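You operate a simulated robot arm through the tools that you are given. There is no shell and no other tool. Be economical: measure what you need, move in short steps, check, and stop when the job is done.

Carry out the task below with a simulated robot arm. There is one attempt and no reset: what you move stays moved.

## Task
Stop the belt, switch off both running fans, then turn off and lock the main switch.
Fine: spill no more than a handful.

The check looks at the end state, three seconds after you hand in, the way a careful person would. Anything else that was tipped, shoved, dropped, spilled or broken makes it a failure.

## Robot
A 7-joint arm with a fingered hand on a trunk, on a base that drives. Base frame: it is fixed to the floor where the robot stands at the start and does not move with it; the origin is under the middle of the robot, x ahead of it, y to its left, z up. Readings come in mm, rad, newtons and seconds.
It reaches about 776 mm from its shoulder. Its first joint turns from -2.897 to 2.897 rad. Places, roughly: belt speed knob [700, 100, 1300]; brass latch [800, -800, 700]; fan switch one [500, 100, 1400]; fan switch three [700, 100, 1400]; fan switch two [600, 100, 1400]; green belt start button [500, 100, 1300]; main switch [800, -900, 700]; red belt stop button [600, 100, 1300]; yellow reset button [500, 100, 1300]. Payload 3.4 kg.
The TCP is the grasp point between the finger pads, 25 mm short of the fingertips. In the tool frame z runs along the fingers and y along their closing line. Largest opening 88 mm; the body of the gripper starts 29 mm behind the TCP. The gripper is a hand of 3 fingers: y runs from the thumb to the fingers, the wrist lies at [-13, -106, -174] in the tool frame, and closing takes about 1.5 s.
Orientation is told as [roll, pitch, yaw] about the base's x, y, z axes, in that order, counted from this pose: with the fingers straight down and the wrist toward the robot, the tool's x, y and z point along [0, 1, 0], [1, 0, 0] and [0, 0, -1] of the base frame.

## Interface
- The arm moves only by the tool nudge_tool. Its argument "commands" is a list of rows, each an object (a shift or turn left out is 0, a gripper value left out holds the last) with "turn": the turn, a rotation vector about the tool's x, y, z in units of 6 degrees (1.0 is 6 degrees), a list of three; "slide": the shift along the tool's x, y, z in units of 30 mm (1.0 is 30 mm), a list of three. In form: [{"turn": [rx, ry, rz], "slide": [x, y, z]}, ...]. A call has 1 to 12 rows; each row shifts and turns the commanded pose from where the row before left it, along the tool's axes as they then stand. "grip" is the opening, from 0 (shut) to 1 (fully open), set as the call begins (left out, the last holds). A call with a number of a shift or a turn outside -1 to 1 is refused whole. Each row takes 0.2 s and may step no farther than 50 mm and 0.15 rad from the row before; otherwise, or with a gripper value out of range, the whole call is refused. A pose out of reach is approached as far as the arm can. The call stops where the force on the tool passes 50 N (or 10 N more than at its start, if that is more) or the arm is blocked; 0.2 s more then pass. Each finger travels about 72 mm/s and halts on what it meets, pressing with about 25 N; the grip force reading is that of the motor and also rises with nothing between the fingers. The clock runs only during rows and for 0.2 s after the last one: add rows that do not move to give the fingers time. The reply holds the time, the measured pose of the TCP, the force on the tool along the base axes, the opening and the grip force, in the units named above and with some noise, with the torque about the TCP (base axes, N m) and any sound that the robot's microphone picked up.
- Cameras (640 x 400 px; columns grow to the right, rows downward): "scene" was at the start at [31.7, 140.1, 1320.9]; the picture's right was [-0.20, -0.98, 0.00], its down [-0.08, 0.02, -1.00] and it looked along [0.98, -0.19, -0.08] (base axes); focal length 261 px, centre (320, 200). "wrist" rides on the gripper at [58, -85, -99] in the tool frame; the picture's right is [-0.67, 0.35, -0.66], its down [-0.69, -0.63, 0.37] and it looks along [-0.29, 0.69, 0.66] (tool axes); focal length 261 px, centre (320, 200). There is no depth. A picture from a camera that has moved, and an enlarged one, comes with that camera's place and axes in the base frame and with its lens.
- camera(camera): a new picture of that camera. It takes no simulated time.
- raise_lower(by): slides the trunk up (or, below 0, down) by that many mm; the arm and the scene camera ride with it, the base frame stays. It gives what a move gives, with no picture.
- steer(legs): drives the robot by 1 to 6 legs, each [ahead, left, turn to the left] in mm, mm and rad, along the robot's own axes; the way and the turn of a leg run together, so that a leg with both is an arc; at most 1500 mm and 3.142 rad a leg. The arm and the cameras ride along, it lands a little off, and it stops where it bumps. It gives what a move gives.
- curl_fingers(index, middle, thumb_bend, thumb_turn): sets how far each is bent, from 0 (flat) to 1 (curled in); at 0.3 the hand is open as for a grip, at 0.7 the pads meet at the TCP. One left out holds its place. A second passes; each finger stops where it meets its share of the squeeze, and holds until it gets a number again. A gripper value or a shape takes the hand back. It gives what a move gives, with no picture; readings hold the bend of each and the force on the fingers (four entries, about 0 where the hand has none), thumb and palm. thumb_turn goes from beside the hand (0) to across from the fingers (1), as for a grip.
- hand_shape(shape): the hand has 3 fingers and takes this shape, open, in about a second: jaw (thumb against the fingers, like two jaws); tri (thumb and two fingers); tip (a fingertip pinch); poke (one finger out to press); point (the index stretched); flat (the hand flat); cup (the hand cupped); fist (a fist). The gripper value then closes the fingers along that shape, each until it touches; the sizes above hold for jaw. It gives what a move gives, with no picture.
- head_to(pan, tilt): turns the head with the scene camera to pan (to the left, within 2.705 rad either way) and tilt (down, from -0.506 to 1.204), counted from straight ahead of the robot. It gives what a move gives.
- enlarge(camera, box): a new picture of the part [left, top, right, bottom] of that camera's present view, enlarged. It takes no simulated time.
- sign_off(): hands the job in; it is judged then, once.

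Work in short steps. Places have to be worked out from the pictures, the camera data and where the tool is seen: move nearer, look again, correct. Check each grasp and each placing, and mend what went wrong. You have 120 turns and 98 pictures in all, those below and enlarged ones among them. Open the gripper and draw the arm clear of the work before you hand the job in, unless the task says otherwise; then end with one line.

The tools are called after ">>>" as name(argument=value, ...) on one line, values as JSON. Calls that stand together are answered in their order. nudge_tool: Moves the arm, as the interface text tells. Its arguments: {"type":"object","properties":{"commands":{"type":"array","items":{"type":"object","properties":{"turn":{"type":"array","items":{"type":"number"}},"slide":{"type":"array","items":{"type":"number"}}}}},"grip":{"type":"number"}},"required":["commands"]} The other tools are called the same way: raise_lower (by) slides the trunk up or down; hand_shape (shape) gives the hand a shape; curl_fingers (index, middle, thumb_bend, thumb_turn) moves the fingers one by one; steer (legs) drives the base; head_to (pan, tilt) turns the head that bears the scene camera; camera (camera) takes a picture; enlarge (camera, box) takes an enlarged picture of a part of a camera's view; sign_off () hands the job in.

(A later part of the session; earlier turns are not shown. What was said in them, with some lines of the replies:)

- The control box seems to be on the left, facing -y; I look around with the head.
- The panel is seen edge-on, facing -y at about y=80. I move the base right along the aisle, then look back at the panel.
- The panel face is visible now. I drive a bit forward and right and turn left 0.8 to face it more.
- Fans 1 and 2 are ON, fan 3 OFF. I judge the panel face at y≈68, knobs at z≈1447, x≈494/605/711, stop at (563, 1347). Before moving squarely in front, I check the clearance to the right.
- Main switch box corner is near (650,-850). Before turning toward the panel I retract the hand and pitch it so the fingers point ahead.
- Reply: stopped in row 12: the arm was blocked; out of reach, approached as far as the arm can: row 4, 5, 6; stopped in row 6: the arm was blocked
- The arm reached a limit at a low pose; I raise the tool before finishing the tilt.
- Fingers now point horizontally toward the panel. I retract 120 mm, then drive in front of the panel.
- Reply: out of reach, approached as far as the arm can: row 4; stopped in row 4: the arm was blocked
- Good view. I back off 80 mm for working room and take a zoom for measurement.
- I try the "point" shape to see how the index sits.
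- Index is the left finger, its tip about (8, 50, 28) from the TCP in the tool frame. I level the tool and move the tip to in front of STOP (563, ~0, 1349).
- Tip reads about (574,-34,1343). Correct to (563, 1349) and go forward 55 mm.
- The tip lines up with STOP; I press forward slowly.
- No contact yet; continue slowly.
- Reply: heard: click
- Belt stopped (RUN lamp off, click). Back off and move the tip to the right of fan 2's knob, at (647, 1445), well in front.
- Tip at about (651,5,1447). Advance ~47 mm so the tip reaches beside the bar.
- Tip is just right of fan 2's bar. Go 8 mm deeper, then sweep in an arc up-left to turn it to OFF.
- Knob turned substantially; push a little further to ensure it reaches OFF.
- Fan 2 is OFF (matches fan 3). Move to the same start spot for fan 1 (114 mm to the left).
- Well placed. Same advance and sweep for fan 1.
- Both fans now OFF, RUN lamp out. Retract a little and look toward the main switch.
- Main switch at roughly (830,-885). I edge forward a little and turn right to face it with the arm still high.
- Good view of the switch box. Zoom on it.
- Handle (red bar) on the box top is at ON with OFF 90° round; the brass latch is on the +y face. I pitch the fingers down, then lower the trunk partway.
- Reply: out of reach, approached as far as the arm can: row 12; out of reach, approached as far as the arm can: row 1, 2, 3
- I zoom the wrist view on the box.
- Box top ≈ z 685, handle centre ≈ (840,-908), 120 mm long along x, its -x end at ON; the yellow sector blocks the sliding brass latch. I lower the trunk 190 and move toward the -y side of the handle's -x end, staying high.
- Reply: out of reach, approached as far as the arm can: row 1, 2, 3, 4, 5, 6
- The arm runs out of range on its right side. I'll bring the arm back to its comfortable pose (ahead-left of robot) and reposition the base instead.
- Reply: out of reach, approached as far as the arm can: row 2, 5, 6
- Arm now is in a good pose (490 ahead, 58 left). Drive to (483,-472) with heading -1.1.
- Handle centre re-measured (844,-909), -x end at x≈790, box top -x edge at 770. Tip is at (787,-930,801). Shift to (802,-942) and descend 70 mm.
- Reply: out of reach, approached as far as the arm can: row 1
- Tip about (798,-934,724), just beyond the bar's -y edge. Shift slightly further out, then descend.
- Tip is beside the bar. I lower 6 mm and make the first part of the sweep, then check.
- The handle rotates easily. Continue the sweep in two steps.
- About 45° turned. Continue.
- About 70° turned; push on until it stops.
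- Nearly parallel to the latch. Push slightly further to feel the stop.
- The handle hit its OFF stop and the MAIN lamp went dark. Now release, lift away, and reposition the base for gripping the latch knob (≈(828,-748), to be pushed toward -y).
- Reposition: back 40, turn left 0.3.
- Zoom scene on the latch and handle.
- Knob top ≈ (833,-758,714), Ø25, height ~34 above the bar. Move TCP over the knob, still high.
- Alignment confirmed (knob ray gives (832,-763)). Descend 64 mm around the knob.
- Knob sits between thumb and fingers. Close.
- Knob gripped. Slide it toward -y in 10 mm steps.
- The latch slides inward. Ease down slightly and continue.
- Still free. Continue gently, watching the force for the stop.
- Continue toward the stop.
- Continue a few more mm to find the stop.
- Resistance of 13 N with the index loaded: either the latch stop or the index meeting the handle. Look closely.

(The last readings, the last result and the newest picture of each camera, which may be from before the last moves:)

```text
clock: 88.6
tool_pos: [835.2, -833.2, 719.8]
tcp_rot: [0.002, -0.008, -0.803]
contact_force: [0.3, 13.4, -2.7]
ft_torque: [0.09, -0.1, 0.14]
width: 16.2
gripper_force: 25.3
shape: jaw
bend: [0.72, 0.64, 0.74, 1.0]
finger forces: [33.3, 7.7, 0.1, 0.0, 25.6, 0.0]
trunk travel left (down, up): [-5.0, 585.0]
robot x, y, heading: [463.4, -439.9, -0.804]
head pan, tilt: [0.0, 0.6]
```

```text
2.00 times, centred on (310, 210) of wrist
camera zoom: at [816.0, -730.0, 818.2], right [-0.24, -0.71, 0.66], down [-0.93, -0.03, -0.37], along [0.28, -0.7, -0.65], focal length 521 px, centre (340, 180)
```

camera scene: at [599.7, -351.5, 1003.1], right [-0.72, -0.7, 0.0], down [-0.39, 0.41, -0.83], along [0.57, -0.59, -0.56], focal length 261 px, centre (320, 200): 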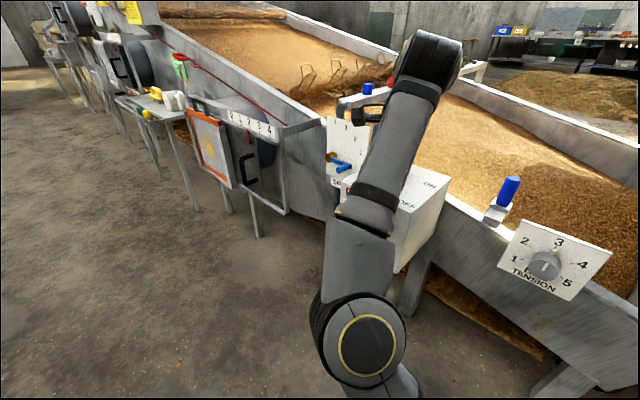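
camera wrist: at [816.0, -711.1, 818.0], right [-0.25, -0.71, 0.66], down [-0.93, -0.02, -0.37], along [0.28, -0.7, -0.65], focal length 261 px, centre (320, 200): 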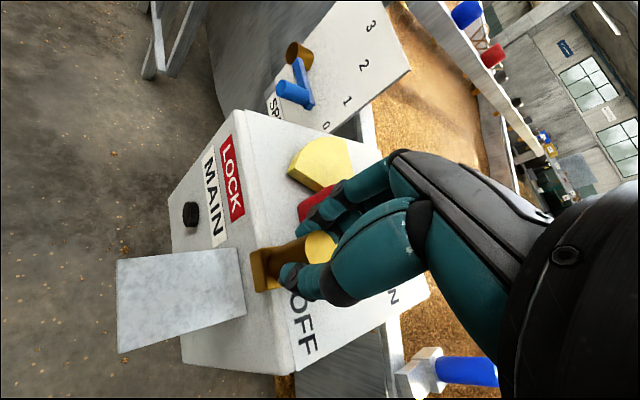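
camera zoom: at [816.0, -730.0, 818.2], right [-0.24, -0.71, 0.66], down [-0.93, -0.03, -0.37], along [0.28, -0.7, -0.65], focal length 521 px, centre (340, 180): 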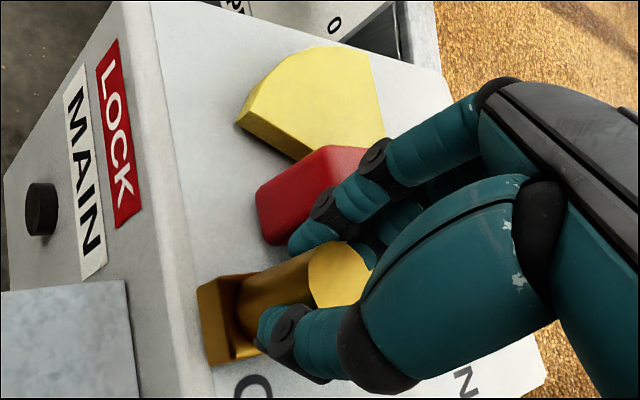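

The index seems to be resting against the red handle. Open slightly, lift straight up, and inspect.

>>> nudge_tool(commands=[{"slide": [0, -0.1, 0]}, {}, {}], grip=0.32)

>>> nudge_tool(commands=[{"slide": [0, 0, -0.7]}, {"slide": [0, 0, -0.9]}, {"slide": [0, 0, -0.9]}, {"slide": [0.5, -1, 0]}, {"slide": [0.5, -1, 0]}])

>>> camera(camera="wrist")

>>> camera(camera="scene")

```text
clock: 89.4
tool_pos: [831.5, -831.5, 718.9]
tcp_rot: [0.0, -0.011, -0.803]
contact_force: [2.3, 15.9, 2.2]
ft_torque: [0.09, -0.2, 0.29]
width: 25.6
gripper_force: 0.0
shape: jaw
bend: [0.74, 0.53, 0.74, 1.0]
finger forces: [27.0, 0.1, 0.1, 0.1, 0.1, 0.1]
trunk travel left (down, up): [-5.0, 585.0]
robot x, y, heading: [465.2, -443.0, -0.8]
head pan, tilt: [0.0, 0.6]
```

```text
clock: 90.6
tool_pos: [811.7, -765.9, 794.5]
tcp_rot: [0.002, -0.009, -0.805]
contact_force: [-0.6, -0.4, 0.1]
ft_torque: [0.01, -0.02, 0.0]
width: 28.0
gripper_force: 0.0
shape: jaw
bend: [0.74, 0.53, 0.74, 1.0]
finger forces: [0.0, 0.0, 0.0, 0.0, 0.0, 0.0]
trunk travel left (down, up): [-5.0, 585.0]
robot x, y, heading: [467.5, -440.6, -0.803]
head pan, tilt: [0.0, 0.6]
```

```text
33 pictures are left
camera wrist: at [791.7, -663.1, 893.1], right [-0.25, -0.71, 0.66], down [-0.93, -0.02, -0.37], along [0.28, -0.7, -0.65], focal length 261 px, centre (320, 200)
```

wrist: 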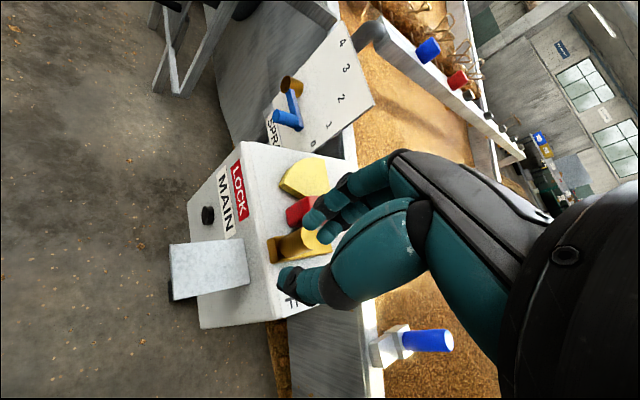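

```text
32 pictures are left
camera scene: at [599.8, -351.7, 1003.0], right [-0.72, -0.7, 0.0], down [-0.39, 0.41, -0.83], along [0.57, -0.59, -0.56], focal length 261 px, centre (320, 200)
```

scene: 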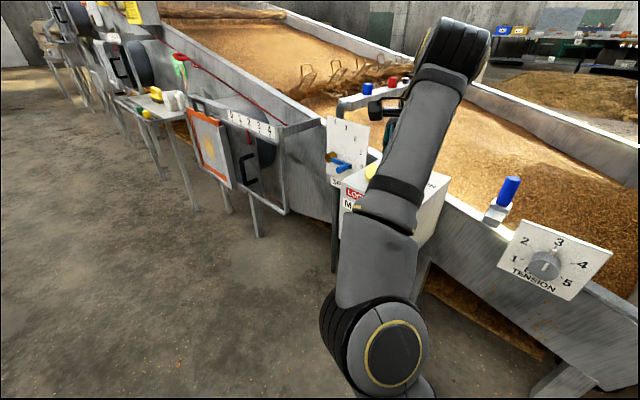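

Move the hand left out of the view to inspect the box.

>>> nudge_tool(commands=[{"slide": [1, 0, 0]}, {"slide": [1, 0, 0]}, {"slide": [1, 0, 0]}, {"slide": [1, 0, 0]}])

>>> enlarge(camera="scene", box=[320, 130, 464, 220])

>>> camera(camera="wrist")

```text
clock: 91.6
tool_pos: [897.8, -683.6, 795.0]
tcp_rot: [0.002, -0.007, -0.804]
contact_force: [0.6, -0.8, 0.2]
ft_torque: [0.03, 0.01, 0.01]
width: 28.1
gripper_force: 0.1
shape: jaw
bend: [0.74, 0.53, 0.74, 1.0]
finger forces: [0.0, 0.0, 0.1, 0.1, 0.1, 0.0]
trunk travel left (down, up): [-5.0, 585.0]
robot x, y, heading: [466.7, -444.1, -0.805]
head pan, tilt: [0.0, 0.6]
```

```text
4.44 times, centred on (392, 175) of scene
camera zoom: at [599.7, -351.6, 1003.0], right [-0.72, -0.7, 0.0], down [-0.39, 0.41, -0.83], along [0.57, -0.59, -0.56], focal length 1160 px, centre (0, 311)
```

zoom: 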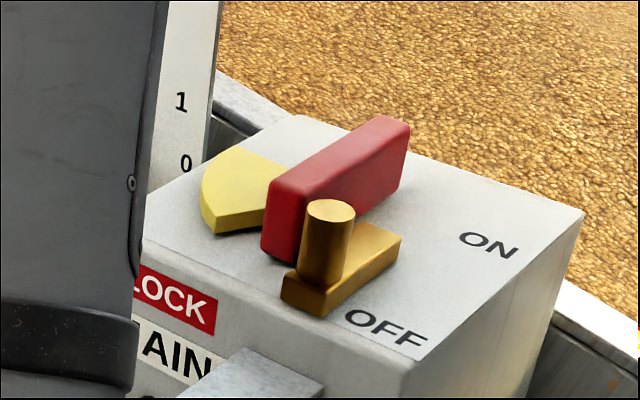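

```text
30 pictures are left
camera wrist: at [879.3, -580.3, 892.8], right [-0.25, -0.71, 0.66], down [-0.93, -0.02, -0.37], along [0.28, -0.7, -0.65], focal length 261 px, centre (320, 200)
```

wrist: 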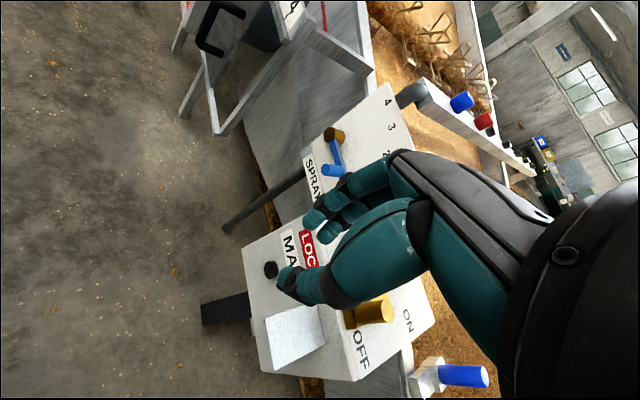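

The latch lies alongside the handle, blocking its return. To make sure it is fully home I'll nudge the knob with the index from behind; set the point shape and approach.

>>> hand_shape(shape="point")

>>> nudge_tool(commands=[{"slide": [-0.9, -0.1, 0]}, {"slide": [-0.9, -0.1, 0]}, {"slide": [-0.9, -0.1, 0]}, {"slide": [-0.9, -0.1, 0]}, {"slide": [-0.8, -0.1, 0]}, {"slide": [0, 0, 0.9]}])

>>> camera(camera="wrist")

```text
clock: 92.5
tool_pos: [897.8, -682.9, 794.8]
tcp_rot: [0.003, -0.008, -0.802]
contact_force: [-0.8, 1.1, -0.3]
ft_torque: [0.0, -0.01, 0.0]
width: 80.4
gripper_force: 0.0
shape: point
bend: [0.2, 1.0, 0.98, 0.88]
finger forces: [0.2, 0.0, 0.0, 0.0, 0.0, 0.0]
trunk travel left (down, up): [-5.0, 585.0]
robot x, y, heading: [466.6, -440.7, -0.799]
head pan, tilt: [0.0, 0.6]
```

```text
clock: 93.9
tool_pos: [790.1, -764.6, 766.8]
tcp_rot: [-0.001, -0.009, -0.802]
contact_force: [-0.2, 0.4, -0.1]
ft_torque: [-0.02, 0.01, -0.01]
width: 80.4
gripper_force: 0.1
shape: point
bend: [0.2, 1.0, 0.98, 0.88]
finger forces: [0.0, 0.1, 0.0, 0.0, 0.0, 0.0]
trunk travel left (down, up): [-5.0, 585.0]
robot x, y, heading: [462.2, -441.0, -0.798]
head pan, tilt: [0.0, 0.6]
```

```text
29 pictures are left
camera wrist: at [771.6, -662.5, 864.9], right [-0.24, -0.71, 0.66], down [-0.93, -0.02, -0.37], along [0.28, -0.7, -0.65], focal length 261 px, centre (320, 200)
```

wrist: 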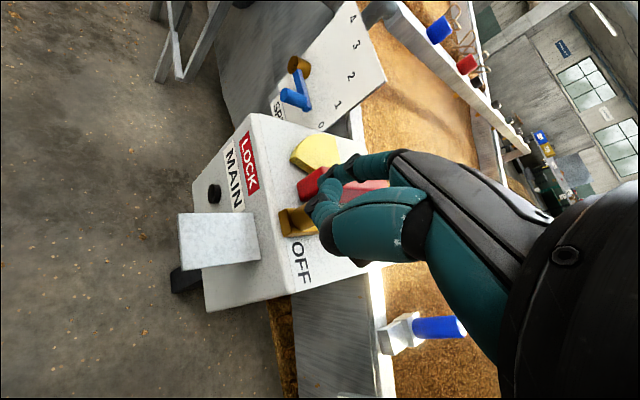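

Knob ≈ (835,-834); tip ≈ (832,-800). Descend and push gently -y.

>>> nudge_tool(commands=[{"slide": [0, 0, 0.8]}, {"slide": [0, 0, 0.55]}])

>>> enlarge(camera="wrist", box=[180, 90, 440, 290])

```text
clock: 94.5
tool_pos: [792.5, -766.1, 726.5]
tcp_rot: [0.001, -0.008, -0.805]
contact_force: [0.8, -1.3, 0.4]
ft_torque: [0.02, -0.02, -0.01]
width: 80.5
gripper_force: 0.1
shape: point
bend: [0.2, 1.0, 0.98, 0.88]
finger forces: [0.0, 0.1, 0.0, 0.1, 0.0, 0.0]
trunk travel left (down, up): [-5.0, 585.0]
robot x, y, heading: [464.9, -439.1, -0.8]
head pan, tilt: [0.0, 0.6]
```

```text
2.00 times, centred on (310, 190) of wrist
camera zoom: at [773.8, -662.7, 823.7], right [-0.24, -0.71, 0.66], down [-0.93, -0.03, -0.37], along [0.28, -0.7, -0.65], focal length 521 px, centre (340, 220)
```

zoom: 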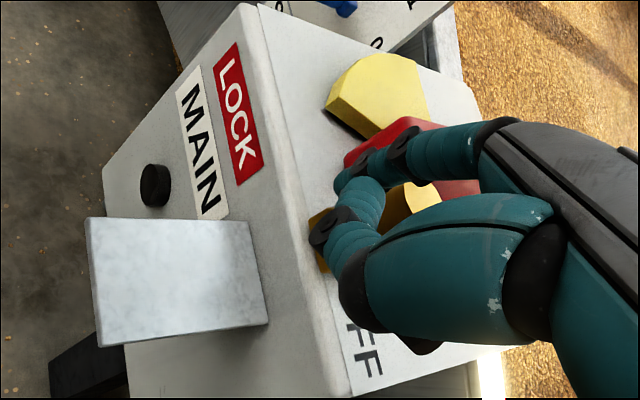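

Push -y in small steps.

>>> nudge_tool(commands=[{"slide": [-0.12, 0.12, 0]}, {"slide": [-0.12, 0.12, 0]}, {"slide": [-0.07, 0.07, 0]}])

>>> nudge_tool(commands=[{"slide": [-0.07, 0.07, 0]}, {"slide": [-0.07, 0.07, 0]}])

```text
clock: 95.3
tool_pos: [793.6, -778.9, 725.3]
tcp_rot: [0.001, -0.009, -0.803]
contact_force: [0.2, -0.3, 0.6]
ft_torque: [0.0, -0.02, 0.01]
width: 80.3
gripper_force: 0.0
shape: point
bend: [0.2, 1.0, 0.98, 0.88]
finger forces: [0.1, 0.0, 0.1, 0.0, 0.0, 0.0]
trunk travel left (down, up): [-5.0, 585.0]
robot x, y, heading: [462.2, -442.2, -0.804]
head pan, tilt: [0.0, 0.6]
```

```text
clock: 95.9
tool_pos: [792.7, -784.7, 726.7]
tcp_rot: [0.002, -0.01, -0.804]
contact_force: [0.5, 0.1, -0.1]
ft_torque: [0.02, 0.01, 0.0]
width: 80.6
gripper_force: 0.0
shape: point
bend: [0.2, 1.0, 0.98, 0.88]
finger forces: [0.3, 0.1, 0.0, 0.1, 0.0, 0.0]
trunk travel left (down, up): [-5.0, 585.0]
robot x, y, heading: [463.4, -437.0, -0.8]
head pan, tilt: [0.0, 0.6]
```

No contact yet (tip y ≈ -820). Continue.

>>> nudge_tool(commands=[{"slide": [-0.07, 0.07, 0]}, {"slide": [-0.07, 0.07, 0]}])

>>> enlarge(camera="wrist", box=[180, 90, 440, 290])

```text
clock: 96.5
tool_pos: [792.9, -790.6, 726.5]
tcp_rot: [0.0, -0.008, -0.803]
contact_force: [0.5, 1.1, 0.0]
ft_torque: [-0.02, -0.04, 0.1]
width: 0.0
gripper_force: 0.0
shape: point
bend: [0.2, 1.0, 0.98, 0.88]
finger forces: [1.6, 0.0, 0.0, 0.0, 0.0, 0.0]
trunk travel left (down, up): [-5.0, 585.0]
robot x, y, heading: [463.2, -439.3, -0.799]
head pan, tilt: [0.0, 0.6]
```

```text
2.00 times, centred on (310, 190) of wrist
camera zoom: at [773.5, -687.5, 824.6], right [-0.24, -0.71, 0.66], down [-0.93, -0.03, -0.37], along [0.28, -0.7, -0.65], focal length 521 px, centre (340, 220)
```

zoom: 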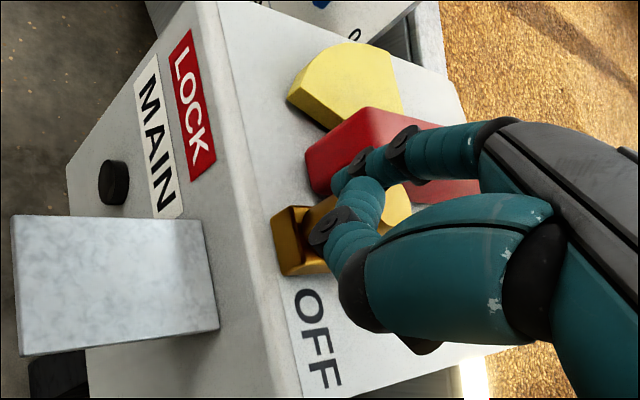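

Light contact now. Push a few mm more.

>>> nudge_tool(commands=[{"slide": [-0.06, 0.06, 0]}, {"slide": [-0.06, 0.06, 0]}])

```text
clock: 97.1
tool_pos: [792.1, -795.2, 726.5]
tcp_rot: [0.0, -0.009, -0.803]
contact_force: [1.3, 5.4, 1.7]
ft_torque: [0.05, -0.09, 0.27]
width: 0.0
gripper_force: 0.1
shape: point
bend: [0.21, 1.0, 0.98, 0.88]
finger forces: [5.9, 0.0, 0.0, 0.0, 0.0, 0.0]
trunk travel left (down, up): [-5.0, 585.0]
robot x, y, heading: [461.8, -442.0, -0.799]
head pan, tilt: [0.0, 0.6]
```

>>> nudge_tool(commands=[{"slide": [-0.07, 0.07, 0]}, {"slide": [-0.07, 0.07, 0]}])

>>> enlarge(camera="wrist", box=[180, 90, 440, 290])

```text
clock: 97.7
tool_pos: [792.9, -800.8, 725.5]
tcp_rot: [0.003, -0.009, -0.801]
contact_force: [3.7, 11.3, 1.3]
ft_torque: [0.08, -0.12, 0.56]
width: 0.0
gripper_force: 0.1
shape: point
bend: [0.22, 1.0, 0.98, 0.88]
finger forces: [11.9, 0.0, 0.1, 0.0, 0.0, 0.0]
trunk travel left (down, up): [-5.0, 585.0]
robot x, y, heading: [469.3, -442.1, -0.807]
head pan, tilt: [0.0, 0.6]
```

```text
2.00 times, centred on (310, 190) of wrist
camera zoom: at [773.6, -697.1, 824.9], right [-0.24, -0.71, 0.66], down [-0.93, -0.03, -0.37], along [0.28, -0.7, -0.65], focal length 521 px, centre (340, 220)
```

zoom: 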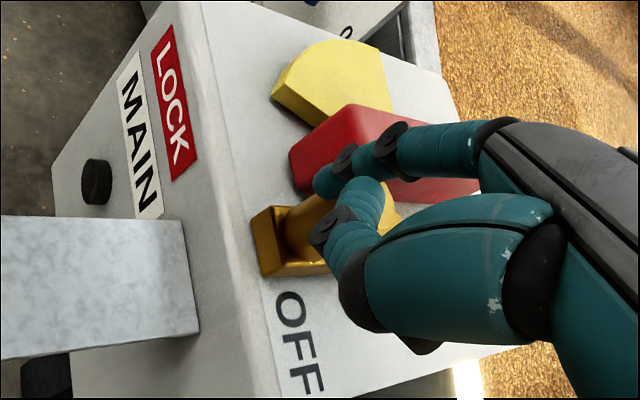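

The latch does not move relative to the box under ~11 N. Retract and compare its position with before.

>>> nudge_tool(commands=[{"slide": [0.3, -0.4, 0]}, {"slide": [0, 0, -0.9]}, {"slide": [0, 0, -0.9]}, {"slide": [0, 0, -0.9]}, {"slide": [1, -0.4, 0]}, {"slide": [1, -0.4, 0]}, {"slide": [1, -0.4, 0]}, {"slide": [1, 0, 0]}, {"slide": [1, 0, 0]}])

>>> enlarge(camera="scene", box=[320, 130, 464, 220])

```text
clock: 99.7
tool_pos: [872.2, -656.2, 807.1]
tcp_rot: [0.002, -0.009, -0.805]
contact_force: [0.5, 0.1, 0.1]
ft_torque: [-0.01, 0.02, -0.01]
width: 0.0
gripper_force: 0.1
shape: point
bend: [0.2, 1.0, 0.98, 0.88]
finger forces: [0.1, 0.1, 0.0, 0.0, 0.1, 0.1]
trunk travel left (down, up): [-5.0, 585.0]
robot x, y, heading: [465.3, -441.1, -0.804]
head pan, tilt: [0.0, 0.6]
```

```text
4.44 times, centred on (392, 175) of scene
camera zoom: at [599.7, -351.6, 1003.0], right [-0.72, -0.7, 0.0], down [-0.39, 0.41, -0.83], along [0.57, -0.59, -0.56], focal length 1160 px, centre (0, 311)
```

zoom: 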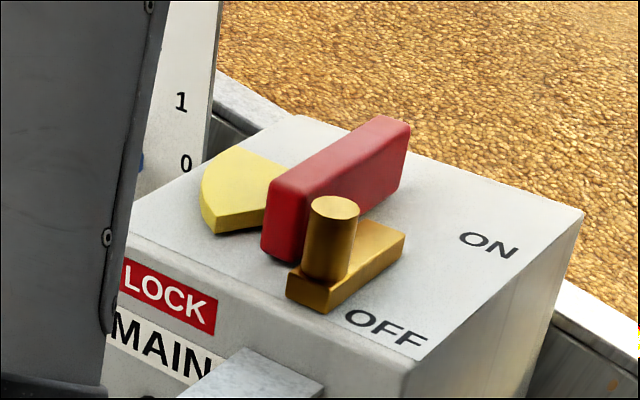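

The latch moved another ~4 mm and is now firmly home; the handle is at OFF. Raise clear, open the hand, and verify the control panel.

>>> raise_lower(by=250)

>>> hand_shape(shape="jaw")

>>> steer(legs=[[-60, 0, 0]])

>>> head_to(pan=1.8, tilt=0.0)

>>> camera(camera="scene")

>>> head_to(pan=0.1, tilt=0.7)

>>> camera(camera="scene")

```text
clock: 102.3
tool_pos: [871.4, -656.3, 1057.3]
tcp_rot: [0.003, -0.007, -0.802]
contact_force: [-0.2, 1.2, 0.6]
ft_torque: [-0.01, -0.01, -0.02]
width: 0.0
gripper_force: 0.0
shape: point
bend: [0.2, 1.0, 0.98, 0.88]
finger forces: [0.0, 0.1, 0.0, 0.1, 0.1, 0.0]
trunk travel left (down, up): [-255.0, 335.0]
robot x, y, heading: [463.3, -438.9, -0.8]
head pan, tilt: [0.0, 0.6]
```

```text
clock: 103.2
tool_pos: [872.3, -655.4, 1056.8]
tcp_rot: [0.001, -0.009, -0.802]
contact_force: [-1.0, -0.2, 0.1]
ft_torque: [0.03, -0.02, 0.01]
width: 87.7
gripper_force: 0.0
shape: jaw
bend: [0.3, 0.3, 0.3, 0.97]
finger forces: [0.0, 0.0, 0.0, 0.1, 0.0, 0.0]
trunk travel left (down, up): [-255.0, 335.0]
robot x, y, heading: [466.2, -440.7, -0.806]
head pan, tilt: [0.0, 0.6]
```

```text
clock: 104.1
tool_pos: [828.4, -612.9, 1058.3]
tcp_rot: [0.001, -0.01, -0.801]
contact_force: [0.5, 0.4, -0.7]
ft_torque: [-0.02, 0.0, -0.04]
width: 88.0
gripper_force: 0.1
shape: jaw
bend: [0.3, 0.3, 0.3, 0.97]
finger forces: [0.1, 0.0, 0.0, 0.0, 0.0, 0.0]
trunk travel left (down, up): [-255.0, 335.0]
robot x, y, heading: [425.2, -396.9, -0.803]
head pan, tilt: [0.0, 0.6]
```

```text
clock: 105.9
tool_pos: [829.0, -612.8, 1057.2]
tcp_rot: [0.001, -0.008, -0.803]
contact_force: [-0.3, 0.6, -0.9]
ft_torque: [0.01, 0.03, -0.03]
width: 87.9
gripper_force: 0.0
shape: jaw
bend: [0.3, 0.3, 0.3, 0.97]
finger forces: [0.0, 0.1, 0.0, 0.0, 0.0, 0.0]
trunk travel left (down, up): [-255.0, 335.0]
robot x, y, heading: [422.8, -396.3, -0.802]
head pan, tilt: [1.799, 0.0]
```

```text
24 pictures are left
camera scene: at [544.2, -167.9, 1308.2], right [0.84, -0.54, 0.0], down [0.0, 0.0, -1.0], along [0.54, 0.84, 0.0], focal length 261 px, centre (320, 200)
```

scene: 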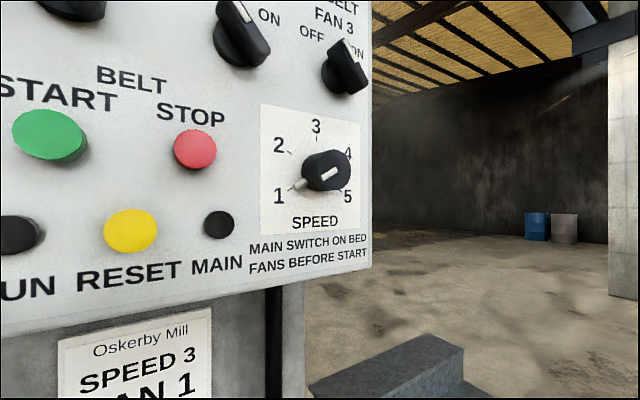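

```text
clock: 107.7
tool_pos: [827.9, -612.2, 1056.8]
tcp_rot: [0.001, -0.008, -0.804]
contact_force: [0.7, 0.1, 0.6]
ft_torque: [0.05, 0.01, -0.04]
width: 88.0
gripper_force: 0.1
shape: jaw
bend: [0.3, 0.3, 0.3, 0.97]
finger forces: [0.1, 0.0, 0.0, 0.0, 0.0, 0.1]
trunk travel left (down, up): [-255.0, 335.0]
robot x, y, heading: [423.8, -394.7, -0.799]
head pan, tilt: [0.099, 0.7]
```

```text
23 pictures are left
camera scene: at [560.2, -298.4, 1244.4], right [-0.65, -0.76, 0.0], down [-0.49, 0.42, -0.77], along [0.58, -0.49, -0.64], focal length 261 px, centre (320, 200)
```

scene: 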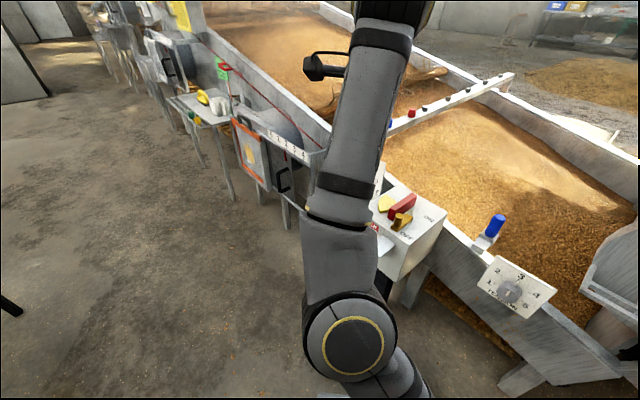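

Both RUN and MAIN lamps are dark, fans 1 and 2 are at OFF, the handle is at OFF with the latch home, the arm is clear and the hand is open.

>>> sign_off()

```text
The job is handed in.
```

The belt is stopped, fans 1 and 2 are off (fan 3 already was), and the main switch is off with its brass latch pushed home. Nothing else was moved or spilled that I could see.
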